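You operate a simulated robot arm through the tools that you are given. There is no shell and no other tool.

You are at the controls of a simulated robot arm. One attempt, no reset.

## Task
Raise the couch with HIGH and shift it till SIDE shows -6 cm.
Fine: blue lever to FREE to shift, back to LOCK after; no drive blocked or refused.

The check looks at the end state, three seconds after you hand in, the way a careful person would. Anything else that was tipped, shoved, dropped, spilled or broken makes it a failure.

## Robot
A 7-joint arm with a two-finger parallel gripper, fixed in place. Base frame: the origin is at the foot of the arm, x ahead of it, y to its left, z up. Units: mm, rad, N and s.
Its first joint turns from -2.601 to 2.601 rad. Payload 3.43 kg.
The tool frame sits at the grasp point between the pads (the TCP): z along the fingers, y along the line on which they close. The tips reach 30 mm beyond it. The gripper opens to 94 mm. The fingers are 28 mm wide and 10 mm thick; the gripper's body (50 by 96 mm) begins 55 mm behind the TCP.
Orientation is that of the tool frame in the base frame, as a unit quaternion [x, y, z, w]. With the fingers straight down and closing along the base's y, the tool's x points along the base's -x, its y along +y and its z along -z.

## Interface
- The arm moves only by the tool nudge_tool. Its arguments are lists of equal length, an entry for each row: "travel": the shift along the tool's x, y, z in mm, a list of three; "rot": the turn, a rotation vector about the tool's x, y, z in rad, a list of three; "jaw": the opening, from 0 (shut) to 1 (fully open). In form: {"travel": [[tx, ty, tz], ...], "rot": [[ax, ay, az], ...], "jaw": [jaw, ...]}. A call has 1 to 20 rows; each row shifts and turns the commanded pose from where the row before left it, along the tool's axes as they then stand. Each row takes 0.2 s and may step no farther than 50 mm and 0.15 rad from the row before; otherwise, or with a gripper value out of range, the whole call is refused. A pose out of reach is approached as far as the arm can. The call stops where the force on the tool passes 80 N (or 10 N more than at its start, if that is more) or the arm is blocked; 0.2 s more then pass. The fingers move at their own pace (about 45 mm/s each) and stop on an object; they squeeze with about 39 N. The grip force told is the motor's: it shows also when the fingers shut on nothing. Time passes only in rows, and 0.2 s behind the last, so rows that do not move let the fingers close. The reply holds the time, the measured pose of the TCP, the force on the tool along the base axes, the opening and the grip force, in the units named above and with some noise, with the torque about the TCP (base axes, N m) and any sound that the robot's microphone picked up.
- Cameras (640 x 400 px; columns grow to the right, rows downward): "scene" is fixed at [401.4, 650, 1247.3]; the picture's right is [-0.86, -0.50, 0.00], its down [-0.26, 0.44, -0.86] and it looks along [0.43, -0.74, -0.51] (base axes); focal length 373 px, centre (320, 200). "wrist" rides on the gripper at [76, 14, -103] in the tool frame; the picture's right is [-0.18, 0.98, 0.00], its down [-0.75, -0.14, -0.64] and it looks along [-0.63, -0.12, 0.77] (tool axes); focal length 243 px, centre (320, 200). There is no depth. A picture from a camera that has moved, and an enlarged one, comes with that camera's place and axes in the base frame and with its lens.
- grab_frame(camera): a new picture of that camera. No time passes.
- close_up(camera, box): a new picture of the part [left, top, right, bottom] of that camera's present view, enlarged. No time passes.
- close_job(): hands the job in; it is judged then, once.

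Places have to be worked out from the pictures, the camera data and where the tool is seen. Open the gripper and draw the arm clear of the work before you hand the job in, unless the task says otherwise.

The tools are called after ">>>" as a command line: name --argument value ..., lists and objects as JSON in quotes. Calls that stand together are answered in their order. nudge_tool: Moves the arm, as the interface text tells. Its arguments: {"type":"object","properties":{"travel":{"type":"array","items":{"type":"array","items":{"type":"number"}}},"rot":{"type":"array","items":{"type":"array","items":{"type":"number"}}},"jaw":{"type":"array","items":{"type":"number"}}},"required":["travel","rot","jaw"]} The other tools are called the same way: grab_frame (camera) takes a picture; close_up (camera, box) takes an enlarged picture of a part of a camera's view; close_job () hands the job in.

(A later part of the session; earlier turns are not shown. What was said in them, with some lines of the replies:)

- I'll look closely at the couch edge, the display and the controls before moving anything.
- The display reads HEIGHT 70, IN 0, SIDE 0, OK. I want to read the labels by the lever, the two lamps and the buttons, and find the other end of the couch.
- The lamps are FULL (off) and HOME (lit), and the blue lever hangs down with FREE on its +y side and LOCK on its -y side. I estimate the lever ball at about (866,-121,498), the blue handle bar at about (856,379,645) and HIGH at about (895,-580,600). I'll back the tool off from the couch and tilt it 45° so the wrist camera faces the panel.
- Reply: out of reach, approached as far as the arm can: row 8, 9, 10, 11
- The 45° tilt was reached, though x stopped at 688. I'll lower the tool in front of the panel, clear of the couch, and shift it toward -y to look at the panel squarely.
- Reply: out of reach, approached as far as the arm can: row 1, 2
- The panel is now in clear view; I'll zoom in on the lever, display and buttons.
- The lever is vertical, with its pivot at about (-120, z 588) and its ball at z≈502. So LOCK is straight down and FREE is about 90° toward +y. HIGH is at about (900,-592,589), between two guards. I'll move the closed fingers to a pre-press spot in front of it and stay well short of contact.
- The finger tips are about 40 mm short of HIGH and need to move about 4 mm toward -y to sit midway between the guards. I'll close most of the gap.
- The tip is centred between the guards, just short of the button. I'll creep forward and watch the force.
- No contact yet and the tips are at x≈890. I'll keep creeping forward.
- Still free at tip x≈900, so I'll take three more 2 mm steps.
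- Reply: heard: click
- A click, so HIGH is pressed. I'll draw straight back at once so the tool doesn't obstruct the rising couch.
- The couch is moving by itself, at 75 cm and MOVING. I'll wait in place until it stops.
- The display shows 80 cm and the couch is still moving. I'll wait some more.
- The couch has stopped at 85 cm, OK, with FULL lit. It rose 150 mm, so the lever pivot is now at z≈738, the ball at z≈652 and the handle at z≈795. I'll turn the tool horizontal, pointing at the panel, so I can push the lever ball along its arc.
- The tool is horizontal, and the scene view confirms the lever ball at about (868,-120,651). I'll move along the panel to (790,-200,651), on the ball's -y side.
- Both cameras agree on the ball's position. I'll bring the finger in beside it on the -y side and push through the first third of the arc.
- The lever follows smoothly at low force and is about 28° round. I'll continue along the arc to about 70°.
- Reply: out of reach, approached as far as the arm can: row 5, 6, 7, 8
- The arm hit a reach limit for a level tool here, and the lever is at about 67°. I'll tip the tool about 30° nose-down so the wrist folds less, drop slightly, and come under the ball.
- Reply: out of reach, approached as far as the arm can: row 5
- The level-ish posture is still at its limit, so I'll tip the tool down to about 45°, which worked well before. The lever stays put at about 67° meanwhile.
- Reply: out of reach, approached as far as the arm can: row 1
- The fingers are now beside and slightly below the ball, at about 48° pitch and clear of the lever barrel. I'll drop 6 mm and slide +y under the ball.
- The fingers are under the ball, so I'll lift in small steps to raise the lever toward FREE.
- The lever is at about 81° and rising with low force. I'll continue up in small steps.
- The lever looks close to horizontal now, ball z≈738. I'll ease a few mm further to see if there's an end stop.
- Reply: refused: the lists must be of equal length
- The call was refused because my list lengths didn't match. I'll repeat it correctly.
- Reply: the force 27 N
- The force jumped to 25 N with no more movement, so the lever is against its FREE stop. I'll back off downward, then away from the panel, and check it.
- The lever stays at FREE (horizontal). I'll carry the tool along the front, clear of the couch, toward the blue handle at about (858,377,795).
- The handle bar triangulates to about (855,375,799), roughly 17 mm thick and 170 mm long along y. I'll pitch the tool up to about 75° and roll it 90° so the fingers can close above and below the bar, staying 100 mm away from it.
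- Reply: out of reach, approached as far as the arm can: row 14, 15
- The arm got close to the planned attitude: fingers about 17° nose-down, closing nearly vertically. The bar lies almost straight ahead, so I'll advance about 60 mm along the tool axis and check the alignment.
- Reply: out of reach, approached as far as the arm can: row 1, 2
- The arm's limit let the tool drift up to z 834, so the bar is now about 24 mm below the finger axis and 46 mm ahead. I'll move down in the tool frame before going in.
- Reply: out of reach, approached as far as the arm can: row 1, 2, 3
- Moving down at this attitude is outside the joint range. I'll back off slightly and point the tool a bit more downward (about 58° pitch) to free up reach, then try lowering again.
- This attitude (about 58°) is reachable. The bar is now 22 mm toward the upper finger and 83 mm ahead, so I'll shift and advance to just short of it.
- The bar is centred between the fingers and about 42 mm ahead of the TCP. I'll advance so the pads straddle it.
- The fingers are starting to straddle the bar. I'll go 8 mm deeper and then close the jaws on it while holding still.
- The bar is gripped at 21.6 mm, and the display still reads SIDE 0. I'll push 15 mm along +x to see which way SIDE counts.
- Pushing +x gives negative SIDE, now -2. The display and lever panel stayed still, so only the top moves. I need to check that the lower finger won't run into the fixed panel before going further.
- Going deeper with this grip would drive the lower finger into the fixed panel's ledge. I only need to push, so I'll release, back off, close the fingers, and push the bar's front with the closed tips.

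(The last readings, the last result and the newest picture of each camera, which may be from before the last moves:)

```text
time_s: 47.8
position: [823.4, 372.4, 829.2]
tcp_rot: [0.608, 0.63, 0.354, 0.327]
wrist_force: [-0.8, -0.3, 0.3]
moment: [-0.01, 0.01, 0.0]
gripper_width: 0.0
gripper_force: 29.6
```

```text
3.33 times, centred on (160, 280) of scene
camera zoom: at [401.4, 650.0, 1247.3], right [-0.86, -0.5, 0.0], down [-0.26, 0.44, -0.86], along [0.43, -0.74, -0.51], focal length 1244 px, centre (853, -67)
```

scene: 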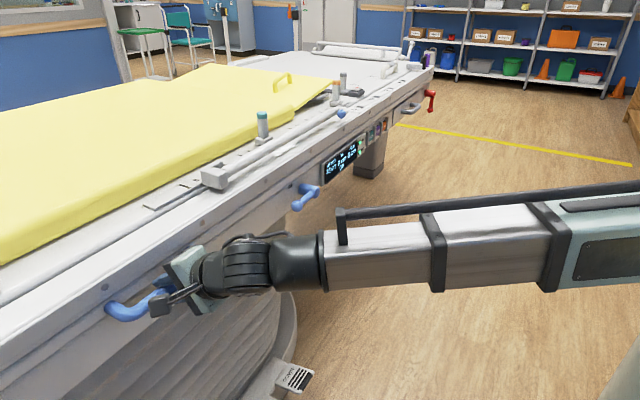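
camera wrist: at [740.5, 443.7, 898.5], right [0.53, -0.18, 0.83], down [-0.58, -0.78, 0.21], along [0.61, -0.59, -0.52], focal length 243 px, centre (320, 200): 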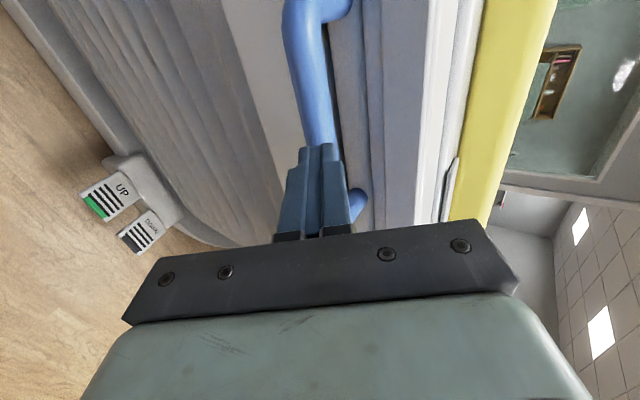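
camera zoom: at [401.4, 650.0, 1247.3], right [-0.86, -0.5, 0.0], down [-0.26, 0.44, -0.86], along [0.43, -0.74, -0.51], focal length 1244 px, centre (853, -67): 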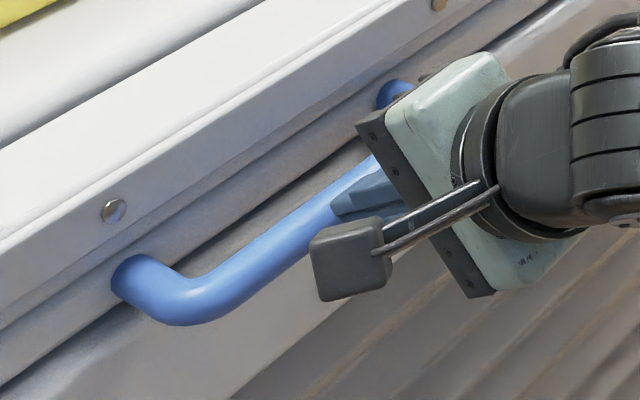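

The closed tips are in line with the bar, about 16 mm short of it. I'll close the gap and push along +x, slowly, about 26 mm past contact.

>>> nudge_tool --travel '[[0, 0.3, 5], [0, 0.3, 5], [0, 0.3, 4], [-0.19, 2.14, 3.37], [-0.19, 2.14, 3.37], [-0.19, 2.14, 3.37], [-0.19, 2.14, 3.37], [-0.19, 2.14, 3.37], [-0.19, 2.14, 3.37], [-0.19, 2.14, 3.37]]' --rot '[[0, 0, 0], [0, 0, 0], [0, 0, 0], [0, 0, 0], [0, 0, 0], [0, 0, 0], [0, 0, 0], [0, 0, 0], [0, 0, 0], [0, 0, 0]]' --jaw '[0, 0, 0, 0, 0, 0, 0, 0, 0, 0]'

>>> close_up --camera "scene" --box '[300, 130, 400, 215]'

>>> close_up --camera "scene" --box '[80, 220, 240, 340]'

>>> grab_frame --camera "wrist"

```text
time_s: 50.0
position: [861.7, 372.6, 821.3]
tcp_rot: [0.609, 0.63, 0.354, 0.327]
wrist_force: [-0.9, 0.1, -0.1]
moment: [0.01, 0.01, -0.02]
gripper_width: 0.1
gripper_force: 33.5
```

```text
4.71 times, centred on (350, 172) of scene
camera zoom: at [401.4, 650.0, 1247.3], right [-0.86, -0.5, 0.0], down [-0.26, 0.44, -0.86], along [0.43, -0.74, -0.51], focal length 1756 px, centre (179, 329)
```

zoom: 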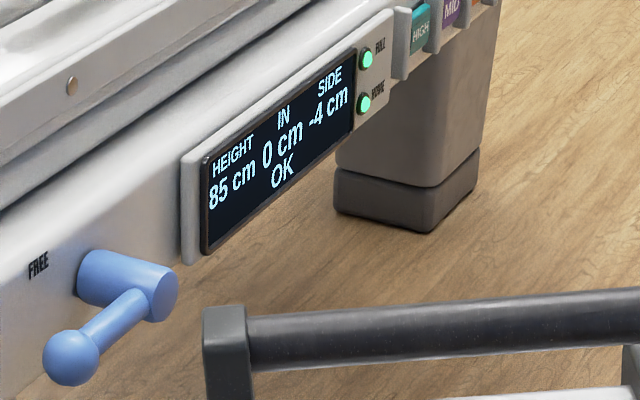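

```text
3.33 times, centred on (160, 280) of scene
camera zoom: at [401.4, 650.0, 1247.3], right [-0.86, -0.5, 0.0], down [-0.26, 0.44, -0.86], along [0.43, -0.74, -0.51], focal length 1244 px, centre (853, -67)
```

zoom: 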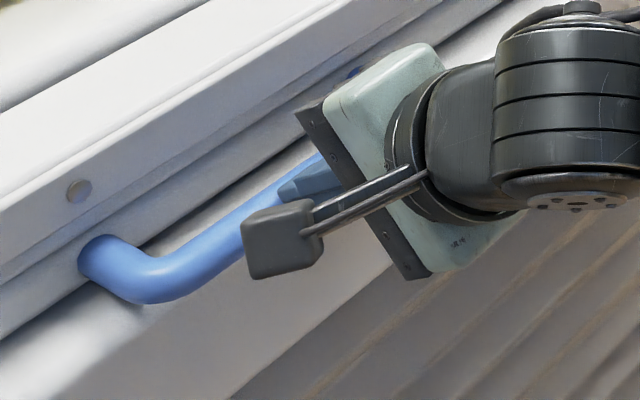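

```text
taken
camera wrist: at [780.4, 445.1, 890.0], right [0.53, -0.18, 0.83], down [-0.58, -0.78, 0.21], along [0.61, -0.59, -0.52], focal length 243 px, centre (320, 200)
```

wrist: 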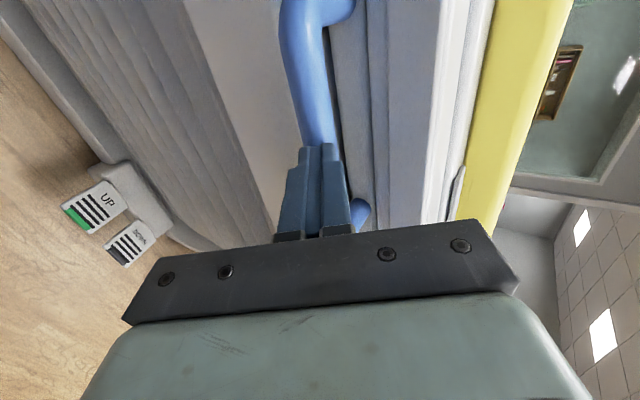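

SIDE is at -4, with a smooth push and little force. I'll continue in smaller steps.

>>> nudge_tool --travel '[[-0.12, 1.34, 2.1], [-0.12, 1.34, 2.1], [-0.12, 1.34, 2.1], [-0.12, 1.34, 2.1], [-0.1, 1.07, 1.69], [0, 0, 0]]' --rot '[[0, 0, 0], [0, 0, 0], [0, 0, 0], [0, 0, 0], [0, 0, 0], [0, 0, 0]]' --jaw '[0, 0, 0, 0, 0, 0]'

>>> close_up --camera "scene" --box '[300, 130, 400, 215]'

```text
time_s: 51.4
position: [874.8, 373.8, 822.1]
tcp_rot: [0.608, 0.63, 0.355, 0.327]
wrist_force: [0.6, 0.7, 0.2]
moment: [-0.01, 0.05, -0.01]
gripper_width: 0.0
gripper_force: 33.2
```

```text
4.71 times, centred on (350, 172) of scene
camera zoom: at [401.4, 650.0, 1247.3], right [-0.86, -0.5, 0.0], down [-0.26, 0.44, -0.86], along [0.43, -0.74, -0.51], focal length 1756 px, centre (179, 329)
```

zoom: 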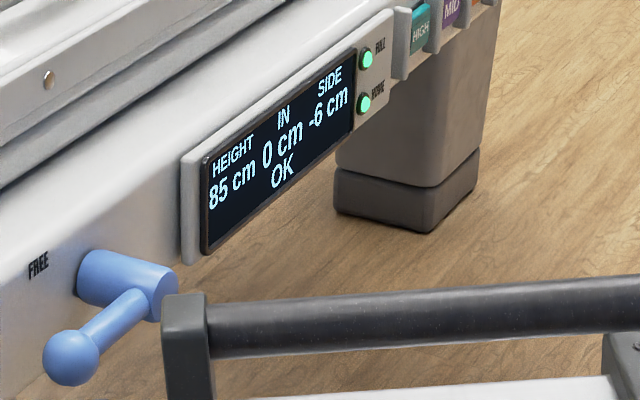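

SIDE shows -6, but by tool travel and the screw's shift in the picture it is only about 5.6 cm. I'll nudge 4 mm more to sit mid-range.

>>> nudge_tool --travel '[[-0.07, 0.8, 1.26], [-0.07, 0.8, 1.26], [-0.05, 0.54, 0.84], [0, 0, 0], [0, 0, 0]]' --rot '[[0, 0, 0], [0, 0, 0], [0, 0, 0], [0, 0, 0], [0, 0, 0]]' --jaw '[0, 0, 0, 0, 0]'

>>> close_up --camera "scene" --box '[300, 130, 400, 215]'

```text
time_s: 52.6
position: [878.4, 373.4, 822.3]
tcp_rot: [0.608, 0.63, 0.355, 0.327]
wrist_force: [0.0, 0.6, -0.3]
moment: [-0.02, -0.03, 0.0]
gripper_width: 0.0
gripper_force: 33.0
```

```text
4.71 times, centred on (350, 172) of scene
camera zoom: at [401.4, 650.0, 1247.3], right [-0.86, -0.5, 0.0], down [-0.26, 0.44, -0.86], along [0.43, -0.74, -0.51], focal length 1756 px, centre (179, 329)
```

zoom: 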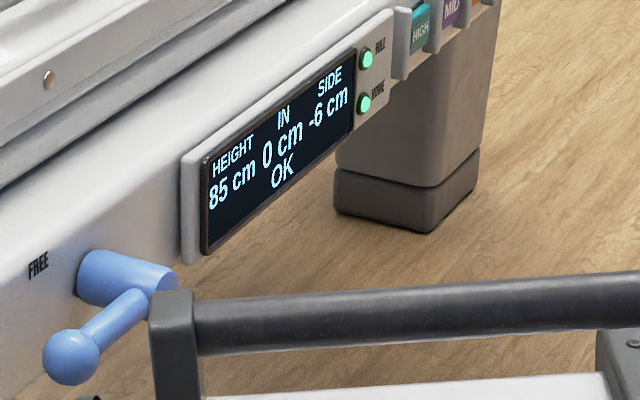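

The couch stayed at -6: it had coasted slightly ahead of the tips, and the screw's shift gives about 5.8 to 5.9 cm. Now I'll retreat straight back from the handle and roll the gripper back.

>>> nudge_tool --travel '[[1.2, -13.4, -21.1], [1.2, -13.4, -21.1], [1.2, -13.4, -21.1], [1.2, -13.4, -21.1], [1.2, -13.4, -21.1], [0, 0, 0], [0, 0, 0], [0, 0, 0], [0, 0, 0], [0, 0, 0], [0, 0, 0], [0, 0, 0], [0, 0, 0], [0, 0, 0], [0, 0, 0], [0, 0, 0]]' --rot '[[0, 0, 0], [0, 0, 0], [0, 0, 0], [0, 0, 0], [0, 0, 0], [0, 0, -0.1428], [0, 0, -0.1428], [0, 0, -0.1428], [0, 0, -0.1428], [0, 0, -0.1428], [0, 0, -0.1428], [0, 0, -0.1428], [0, 0, -0.1428], [0, 0, -0.1428], [0, 0, -0.1428], [0, 0, -0.1428]]' --jaw '[0, 0, 0, 0, 0, 0, 0, 0, 0, 0, 0, 0, 0, 0, 0, 0]'

>>> grab_frame --camera "scene"

>>> close_up --camera "scene" --box '[300, 130, 400, 215]'

```text
time_s: 56.0
position: [753.0, 371.9, 822.3]
tcp_rot: [-0.016, 0.875, 0.019, 0.483]
wrist_force: [-0.2, -0.2, 0.2]
moment: [-0.05, 0.01, 0.03]
gripper_width: 0.1
gripper_force: 33.0
```

```text
taken
```

scene: 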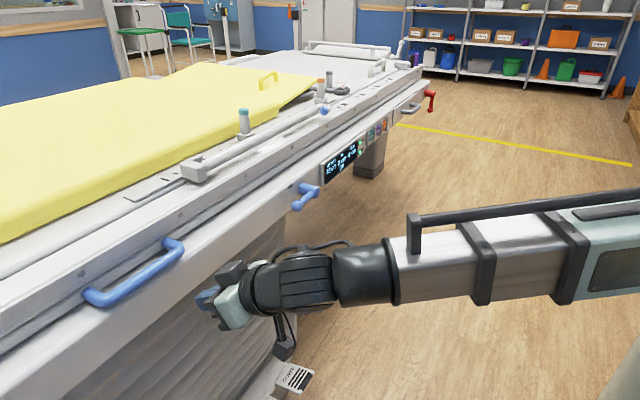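

```text
4.71 times, centred on (350, 172) of scene
camera zoom: at [401.4, 650.0, 1247.3], right [-0.86, -0.5, 0.0], down [-0.26, 0.44, -0.86], along [0.43, -0.74, -0.51], focal length 1756 px, centre (179, 329)
```

zoom: 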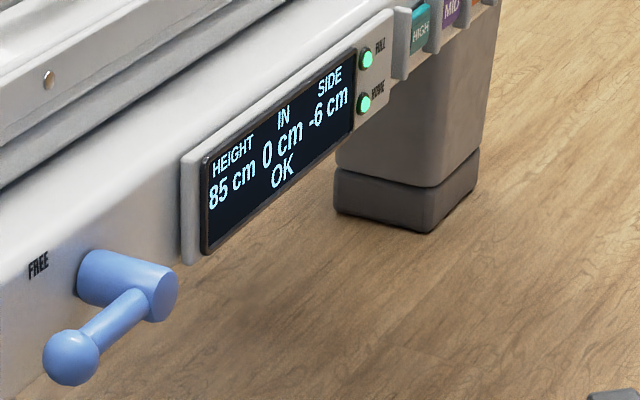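

The couch is untouched: SIDE -6, OK, lever still FREE. I'll pitch the tool down to about 45° and travel to a spot in front of and above the lever ball, at about (868,-34,738).

>>> nudge_tool --travel '[[0, 0, 0], [0, 0, 0], [1.42, -40.6, 2.12], [1.42, -40.6, 2.12], [1.42, -40.6, 2.12], [1.42, -40.6, 2.12], [1.42, -40.6, 2.12], [1.42, -40.6, 2.12], [1.42, -40.6, 2.12], [1.42, -40.6, 2.12], [1.42, -40.6, 2.12], [1.42, -40.6, 2.12]]' --rot '[[0, 0.1115, 0], [0, 0.1115, 0], [0, 0, 0], [0, 0, 0], [0, 0, 0], [0, 0, 0], [0, 0, 0], [0, 0, 0], [0, 0, 0], [0, 0, 0], [0, 0, 0], [0, 0, 0]]' --jaw '[0, 0, 0, 0, 0, 0, 0, 0, 0, 0, 0, 0]'

>>> grab_frame --camera "wrist"

>>> close_up --camera "scene" --box '[240, 130, 420, 250]'

```text
time_s: 58.6
position: [780.2, -32.4, 790.6]
tcp_rot: [-0.018, 0.924, 0.019, 0.382]
wrist_force: [-0.9, 0.4, 0.1]
moment: [0.04, 0.02, 0.02]
gripper_width: 0.0
gripper_force: 33.3
```

```text
taken
camera wrist: at [653.7, -23.6, 809.5], right [0.09, 0.99, 0.15], down [0.09, -0.16, 0.98], along [0.99, -0.07, -0.1], focal length 243 px, centre (320, 200)
```

wrist: 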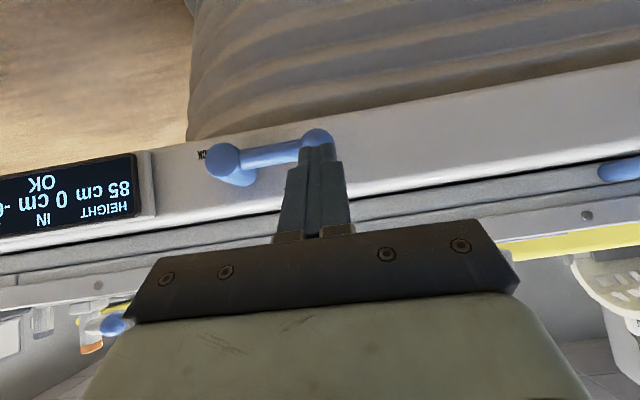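

```text
3.33 times, centred on (330, 190) of scene
camera zoom: at [401.4, 650.0, 1247.3], right [-0.86, -0.5, 0.0], down [-0.26, 0.44, -0.86], along [0.43, -0.74, -0.51], focal length 1244 px, centre (287, 233)
```

zoom: 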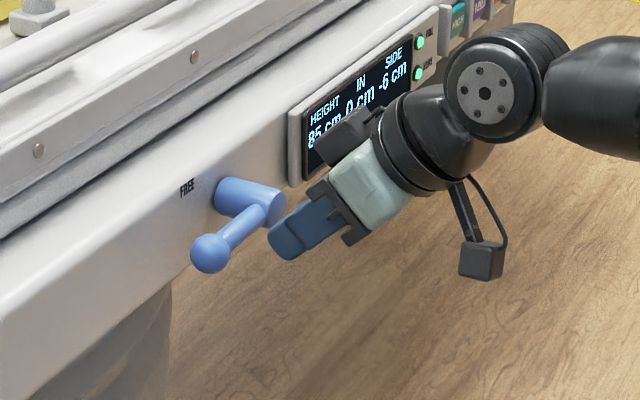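

The ball is confirmed at about (868,-33,735). I'll bring the fingertips just above its front and start pressing it down.

>>> nudge_tool --travel '[[-8.3, 0, 11.1], [-8.3, 0, 11.1], [-8.3, 0, 11.1], [-8.3, 0, 11.1], [4.2, 0, 4.2], [4.2, 0, 4.2], [5, 0, 5], [5, 0, 5]]' --rot '[[0, 0, 0], [0, 0, 0], [0, 0, 0], [0, 0, 0], [0, 0, 0], [0, 0, 0], [0, 0, 0], [0, 0, 0]]' --jaw '[0, 0, 0, 0, 0, 0, 0, 0]'

>>> grab_frame --camera "wrist"

>>> close_up --camera "scene" --box '[240, 130, 420, 250]'

```text
time_s: 60.4
position: [832.3, -29.6, 755.6]
tcp_rot: [-0.016, 0.924, 0.017, 0.382]
wrist_force: [-0.5, 0.9, 0.5]
moment: [-0.01, 0.02, 0.01]
gripper_width: 0.1
gripper_force: 32.4
```

```text
taken
camera wrist: at [705.5, -20.7, 775.3], right [0.09, 0.98, 0.15], down [0.09, -0.16, 0.98], along [0.99, -0.07, -0.1], focal length 243 px, centre (320, 200)
```

wrist: 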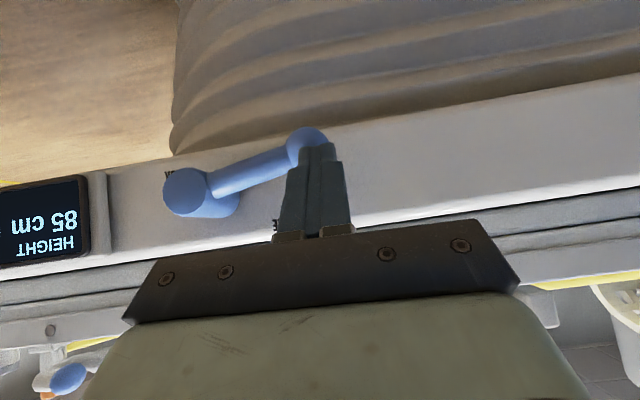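

```text
3.33 times, centred on (330, 190) of scene
camera zoom: at [401.4, 650.0, 1247.3], right [-0.86, -0.5, 0.0], down [-0.26, 0.44, -0.86], along [0.43, -0.74, -0.51], focal length 1244 px, centre (287, 233)
```

zoom: 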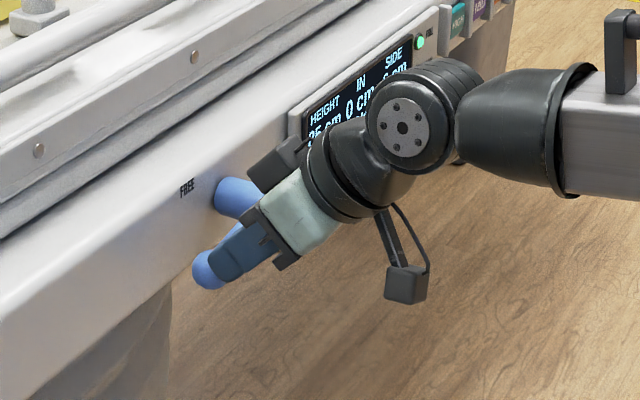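

The lever is following, now at about 78°. I'll continue pressing down along the arc.

>>> nudge_tool --travel '[[4.4, -1.5, 4.4], [4.4, -2, 4.4], [4.8, -3, 4.8], [4.8, -3.2, 4.8], [4.35, -4, 4.35], [4.35, -4, 4.35]]' --rot '[[0, 0, 0], [0, 0, 0], [0, 0, 0], [0, 0, 0], [0, 0, 0], [0, 0, 0]]' --jaw '[0, 0, 0, 0, 0, 0]'

>>> grab_frame --camera "wrist"

>>> close_up --camera "scene" --box '[240, 130, 420, 250]'

```text
time_s: 61.8
position: [831.9, -44.2, 718.3]
tcp_rot: [-0.018, 0.924, 0.018, 0.381]
wrist_force: [-5.5, 0.3, 0.7]
moment: [-0.02, 0.09, -0.04]
gripper_width: 0.1
gripper_force: 33.1
```

```text
taken
camera wrist: at [705.4, -36.3, 737.4], right [0.09, 0.99, 0.15], down [0.09, -0.16, 0.98], along [0.99, -0.07, -0.1], focal length 243 px, centre (320, 200)
```

wrist: 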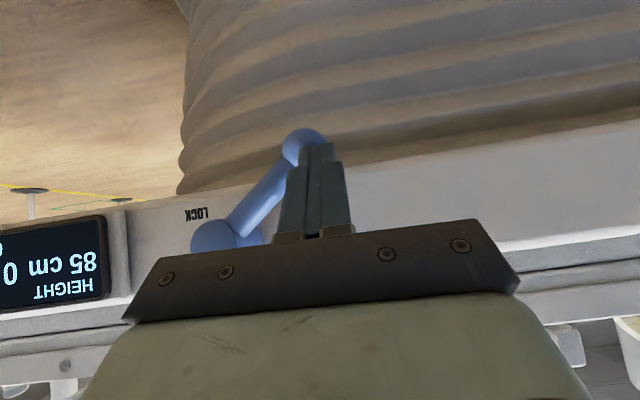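

```text
3.33 times, centred on (330, 190) of scene
camera zoom: at [401.4, 650.0, 1247.3], right [-0.86, -0.5, 0.0], down [-0.26, 0.44, -0.86], along [0.43, -0.74, -0.51], focal length 1244 px, centre (287, 233)
```

zoom: 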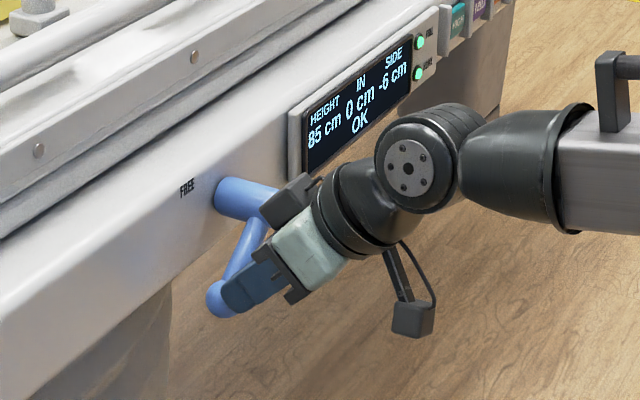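

The lever is at about 50° and the couch still reads -6. I'll lift off, move to the +y side of the ball, and sweep it down and toward -y.

>>> nudge_tool --travel '[[0, 0, -12], [0, 11, 0], [0, 11, 0], [-13.8, 0, 18], [0, -6.3, 0], [0, -6.3, 0], [5.2, -3.4, 5.2], [5.2, -3.4, 5.2], [4.7, -5.1, 4.7], [4.7, -5.1, 4.7]]' --rot '[[0, 0, 0], [0, 0, 0], [0, 0, 0], [0, 0, 0], [0, 0, 0], [0, 0, 0], [0, 0, 0], [0, 0, 0], [0, 0, 0], [0, 0, 0]]' --jaw '[0, 0, 0, 0, 0, 0, 0, 0, 0, 0]'

>>> grab_frame --camera "wrist"

>>> close_up --camera "scene" --box '[240, 130, 420, 250]'

```text
time_s: 64.0
position: [846.6, -51.8, 695.1]
tcp_rot: [-0.018, 0.923, 0.018, 0.383]
wrist_force: [0.2, 0.3, 0.3]
moment: [-0.01, 0.01, -0.02]
gripper_width: 0.1
gripper_force: 33.5
```

```text
taken
camera wrist: at [719.9, -42.7, 713.7], right [0.09, 0.99, 0.15], down [0.09, -0.16, 0.98], along [0.99, -0.07, -0.1], focal length 243 px, centre (320, 200)
```

wrist: 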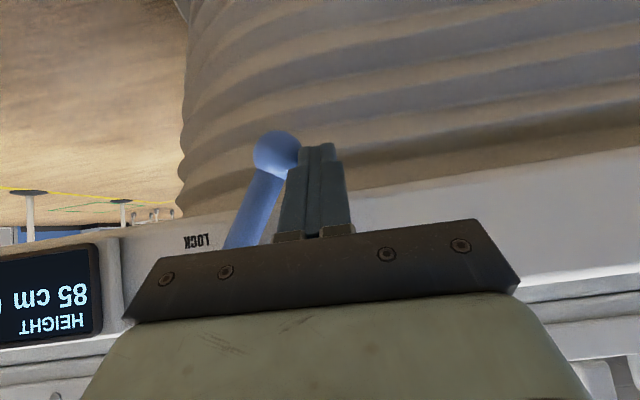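

```text
3.33 times, centred on (330, 190) of scene
camera zoom: at [401.4, 650.0, 1247.3], right [-0.86, -0.5, 0.0], down [-0.26, 0.44, -0.86], along [0.43, -0.74, -0.51], focal length 1244 px, centre (287, 233)
```

zoom: 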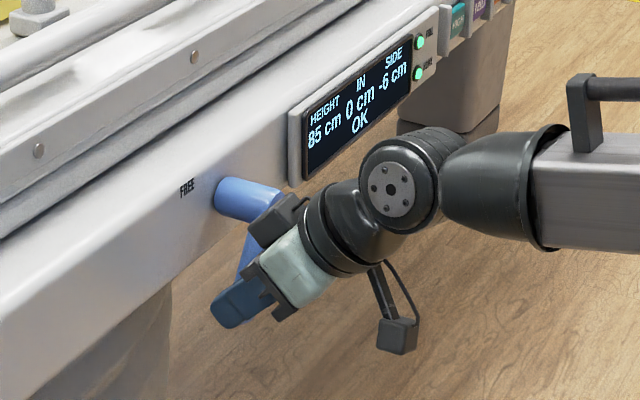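

The lever is at about 31°, moving freely, and the gripper is clear of the barrel. I'll continue toward LOCK.

>>> nudge_tool --travel '[[3.96, -6.15, 3.96], [3.96, -6.15, 3.96], [3.1, -7.1, 3.1], [3.1, -7.1, 3.1], [2.1, -4, 2.1]]' --rot '[[0, 0, 0], [0, 0, 0], [0, 0, 0], [0, 0, 0], [0, 0, 0]]' --jaw '[0, 0, 0, 0, 0]'

>>> grab_frame --camera "wrist"

>>> close_up --camera "scene" --box '[240, 130, 420, 250]'

```text
time_s: 65.2
position: [848.5, -81.5, 671.0]
tcp_rot: [-0.016, 0.924, 0.016, 0.382]
wrist_force: [0.3, -0.3, -0.7]
moment: [-0.03, 0.0, -0.01]
gripper_width: 0.0
gripper_force: 32.5
```

```text
taken
camera wrist: at [721.4, -73.0, 690.1], right [0.09, 0.99, 0.15], down [0.09, -0.16, 0.98], along [0.99, -0.07, -0.1], focal length 243 px, centre (320, 200)
```

wrist: 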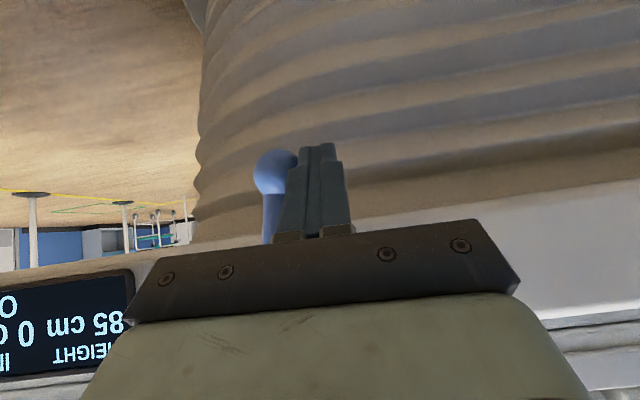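

```text
3.33 times, centred on (330, 190) of scene
camera zoom: at [401.4, 650.0, 1247.3], right [-0.86, -0.5, 0.0], down [-0.26, 0.44, -0.86], along [0.43, -0.74, -0.51], focal length 1244 px, centre (287, 233)
```

zoom: 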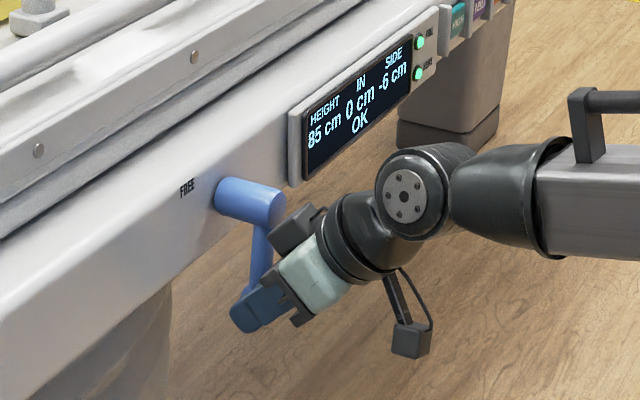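

About 8° is left. I'll push -y in 3 mm steps until the LOCK stop is felt.

>>> nudge_tool --travel '[[0, -3, 0], [0, -3, 0], [0, -3, 0], [0, -3, 0]]' --rot '[[0, 0, 0], [0, 0, 0], [0, 0, 0], [0, 0, 0]]' --jaw '[0, 0, 0, 0]'

>>> close_up --camera "scene" --box '[240, 130, 420, 250]'

```text
time_s: 66.2
position: [847.2, -94.6, 670.5]
tcp_rot: [-0.017, 0.924, 0.018, 0.382]
wrist_force: [0.8, 0.3, -0.1]
moment: [0.03, -0.01, 0.03]
gripper_width: 0.2
gripper_force: 33.0
```

```text
3.33 times, centred on (330, 190) of scene
camera zoom: at [401.4, 650.0, 1247.3], right [-0.86, -0.5, 0.0], down [-0.26, 0.44, -0.86], along [0.43, -0.74, -0.51], focal length 1244 px, centre (287, 233)
```

zoom: 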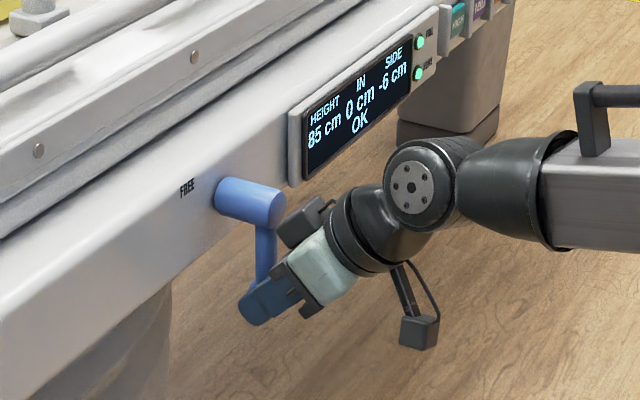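

The lever is nearly vertical with no stop felt yet, so I'll take a few 1.5 mm steps more.

>>> nudge_tool --travel '[[0, -1.5, 0], [0, -1.5, 0]]' --rot '[[0, 0, 0], [0, 0, 0]]' --jaw '[0, 0]'

>>> close_up --camera "scene" --box '[240, 130, 420, 250]'

>>> grab_frame --camera "wrist"

```text
time_s: 66.8
position: [847.7, -95.7, 672.2]
tcp_rot: [-0.018, 0.924, 0.019, 0.382]
wrist_force: [0.3, 15.7, 0.4]
moment: [0.27, 0.03, 0.26]
gripper_width: 0.0
gripper_force: 33.3
```

```text
3.33 times, centred on (330, 190) of scene
camera zoom: at [401.4, 650.0, 1247.3], right [-0.86, -0.5, 0.0], down [-0.26, 0.44, -0.86], along [0.43, -0.74, -0.51], focal length 1244 px, centre (287, 233)
```

zoom: 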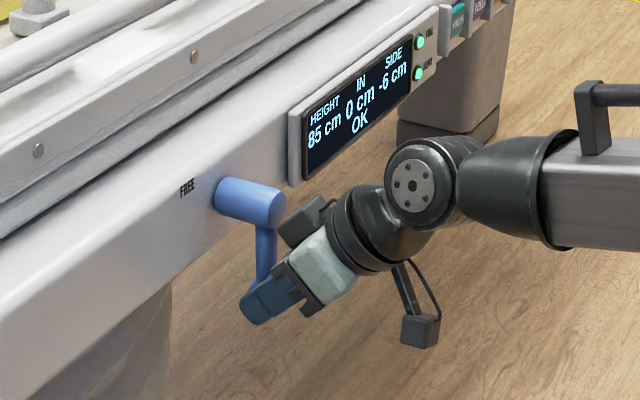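

```text
taken
camera wrist: at [721.0, -87.6, 690.4], right [0.09, 0.98, 0.15], down [0.09, -0.16, 0.98], along [0.99, -0.07, -0.1], focal length 243 px, centre (320, 200)
```

wrist: 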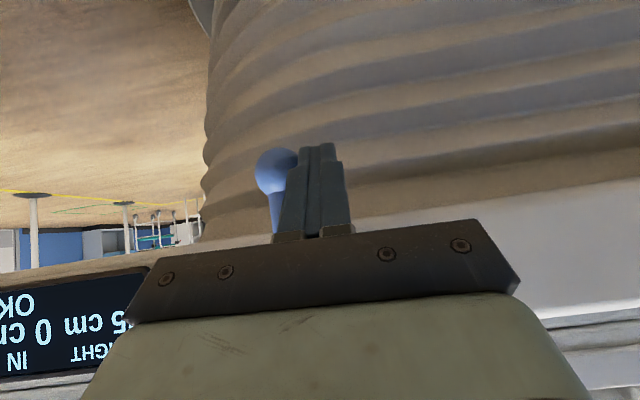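

A 15.7 N reaction with no motion means the lever is on its LOCK stop. I'll step off to +y and withdraw from the couch, opening the gripper once clear.

>>> nudge_tool --travel '[[0, 10, 0], [0, 10, 0], [10.6, 0, -10.6], [14.1, 0, -14.1], [21.2, 0, -21.2], [21.2, 0, -21.2], [0, 0, 0], [0, 0, 0], [0, 0, 0], [0, 0, 0]]' --rot '[[0, 0, 0], [0, 0, 0], [0, 0, 0], [0, 0, 0], [0, 0, 0], [0, 0, 0], [0, 0, 0], [0, 0, 0], [0, 0, 0], [0, 0, 0]]' --jaw '[0, 0, 0, 0, 0, 0, 0.4, 0.8, 1, 1]'

>>> grab_frame --camera "scene"

>>> close_up --camera "scene" --box '[260, 130, 400, 240]'

>>> grab_frame --camera "wrist"

```text
time_s: 69.0
position: [752.1, -81.3, 670.2]
tcp_rot: [-0.017, 0.924, 0.018, 0.382]
wrist_force: [-0.1, 0.4, 0.2]
moment: [0.0, 0.0, 0.04]
gripper_width: 83.7
gripper_force: 0.1
```

```text
taken
```

scene: 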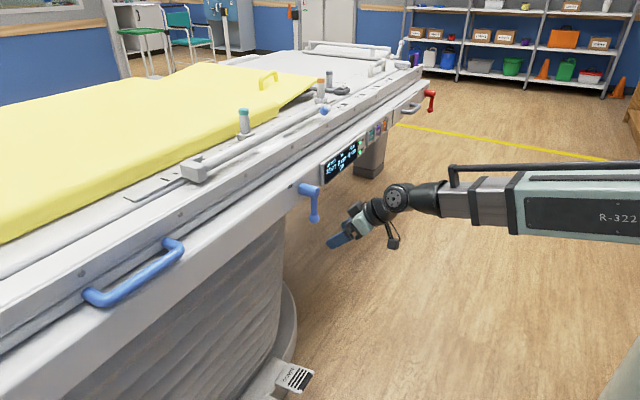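

```text
3.64 times, centred on (330, 185) of scene
camera zoom: at [401.4, 650.0, 1247.3], right [-0.86, -0.5, 0.0], down [-0.26, 0.44, -0.86], along [0.43, -0.74, -0.51], focal length 1357 px, centre (284, 254)
```

zoom: 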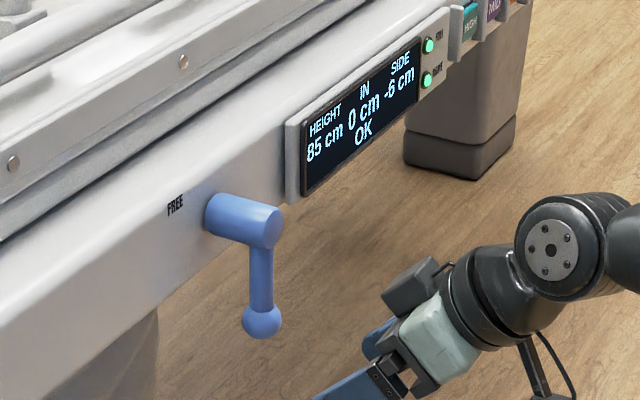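

```text
taken
camera wrist: at [625.2, -72.6, 689.3], right [0.09, 0.98, 0.15], down [0.09, -0.16, 0.98], along [0.99, -0.07, -0.1], focal length 243 px, centre (320, 200)
```

wrist: 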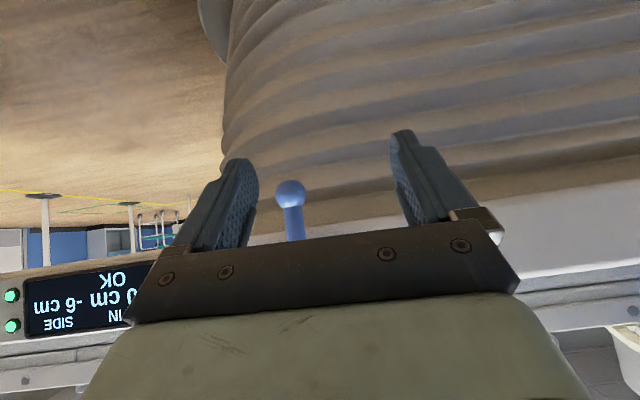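

HEIGHT 85, IN 0, SIDE -6, OK, and the lever hangs at LOCK as it did at the start. I'll draw back a bit further with the gripper open and make a final check.

>>> nudge_tool --travel '[[14.1, -10, -14.1], [14.1, -10, -14.1], [0, -30, 0], [0, -30, 0], [0, 0, 0]]' --rot '[[0, 0, 0], [0, 0, 0], [0, 0, 0], [0, 0, 0], [0, 0, 0]]' --jaw '[1, 1, 1, 1, 1]'

>>> grab_frame --camera "scene"

>>> close_up --camera "scene" --box '[260, 130, 400, 240]'

```text
time_s: 70.2
position: [715.9, -163.0, 670.3]
tcp_rot: [-0.018, 0.924, 0.018, 0.382]
wrist_force: [-0.5, 0.2, 0.3]
moment: [-0.03, -0.01, 0.0]
gripper_width: 93.9
gripper_force: 0.1
```

```text
taken
```

scene: 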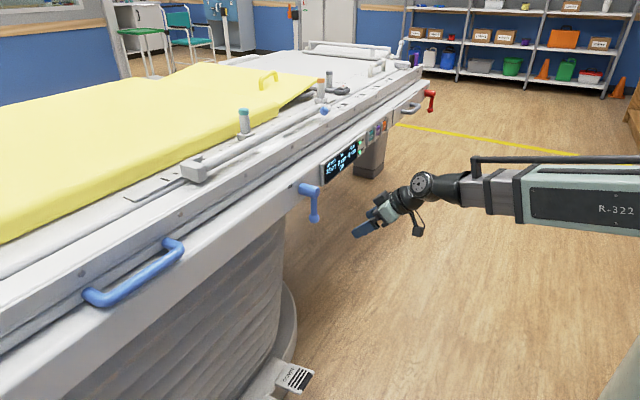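

```text
3.64 times, centred on (330, 185) of scene
camera zoom: at [401.4, 650.0, 1247.3], right [-0.86, -0.5, 0.0], down [-0.26, 0.44, -0.86], along [0.43, -0.74, -0.51], focal length 1357 px, centre (284, 254)
```

zoom: 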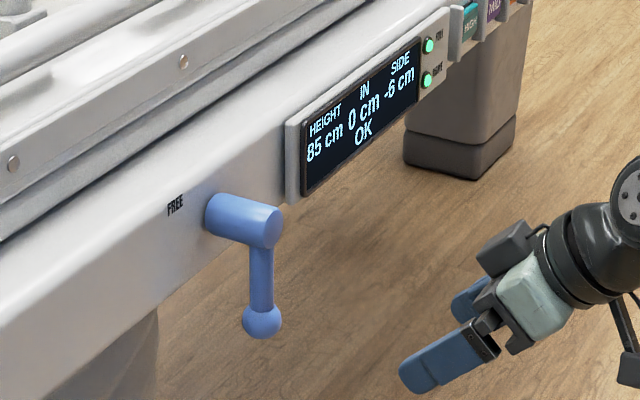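

The couch is at 85 cm with SIDE -6 cm and status OK, the lever is at LOCK, the items on the couch are undisturbed, and the arm is clear with its gripper open. I'm handing in.

>>> close_job

```text
The job is handed in.
```

The couch is raised and shifted. The display reads HEIGHT 85 cm, IN 0 cm, SIDE -6 cm and OK, and the job is handed in.

- **Raise:** One press of HIGH took the couch from 70 to 85 cm. It stopped by itself with FULL lit, and the display never showed a blocked or refused drive.
- **Shift:** I turned the blue lever to FREE up to its stop, then pushed the couch by the blue handle. From the pictures I estimate the true shift at about 5.8 to 5.9 cm, and the display held -6 cm after I let go.
- **Lock:** The lever is back down at LOCK, against its stop.
- **End state:** The things on the couch look undisturbed in the final picture. The arm is drawn back with its gripper open.
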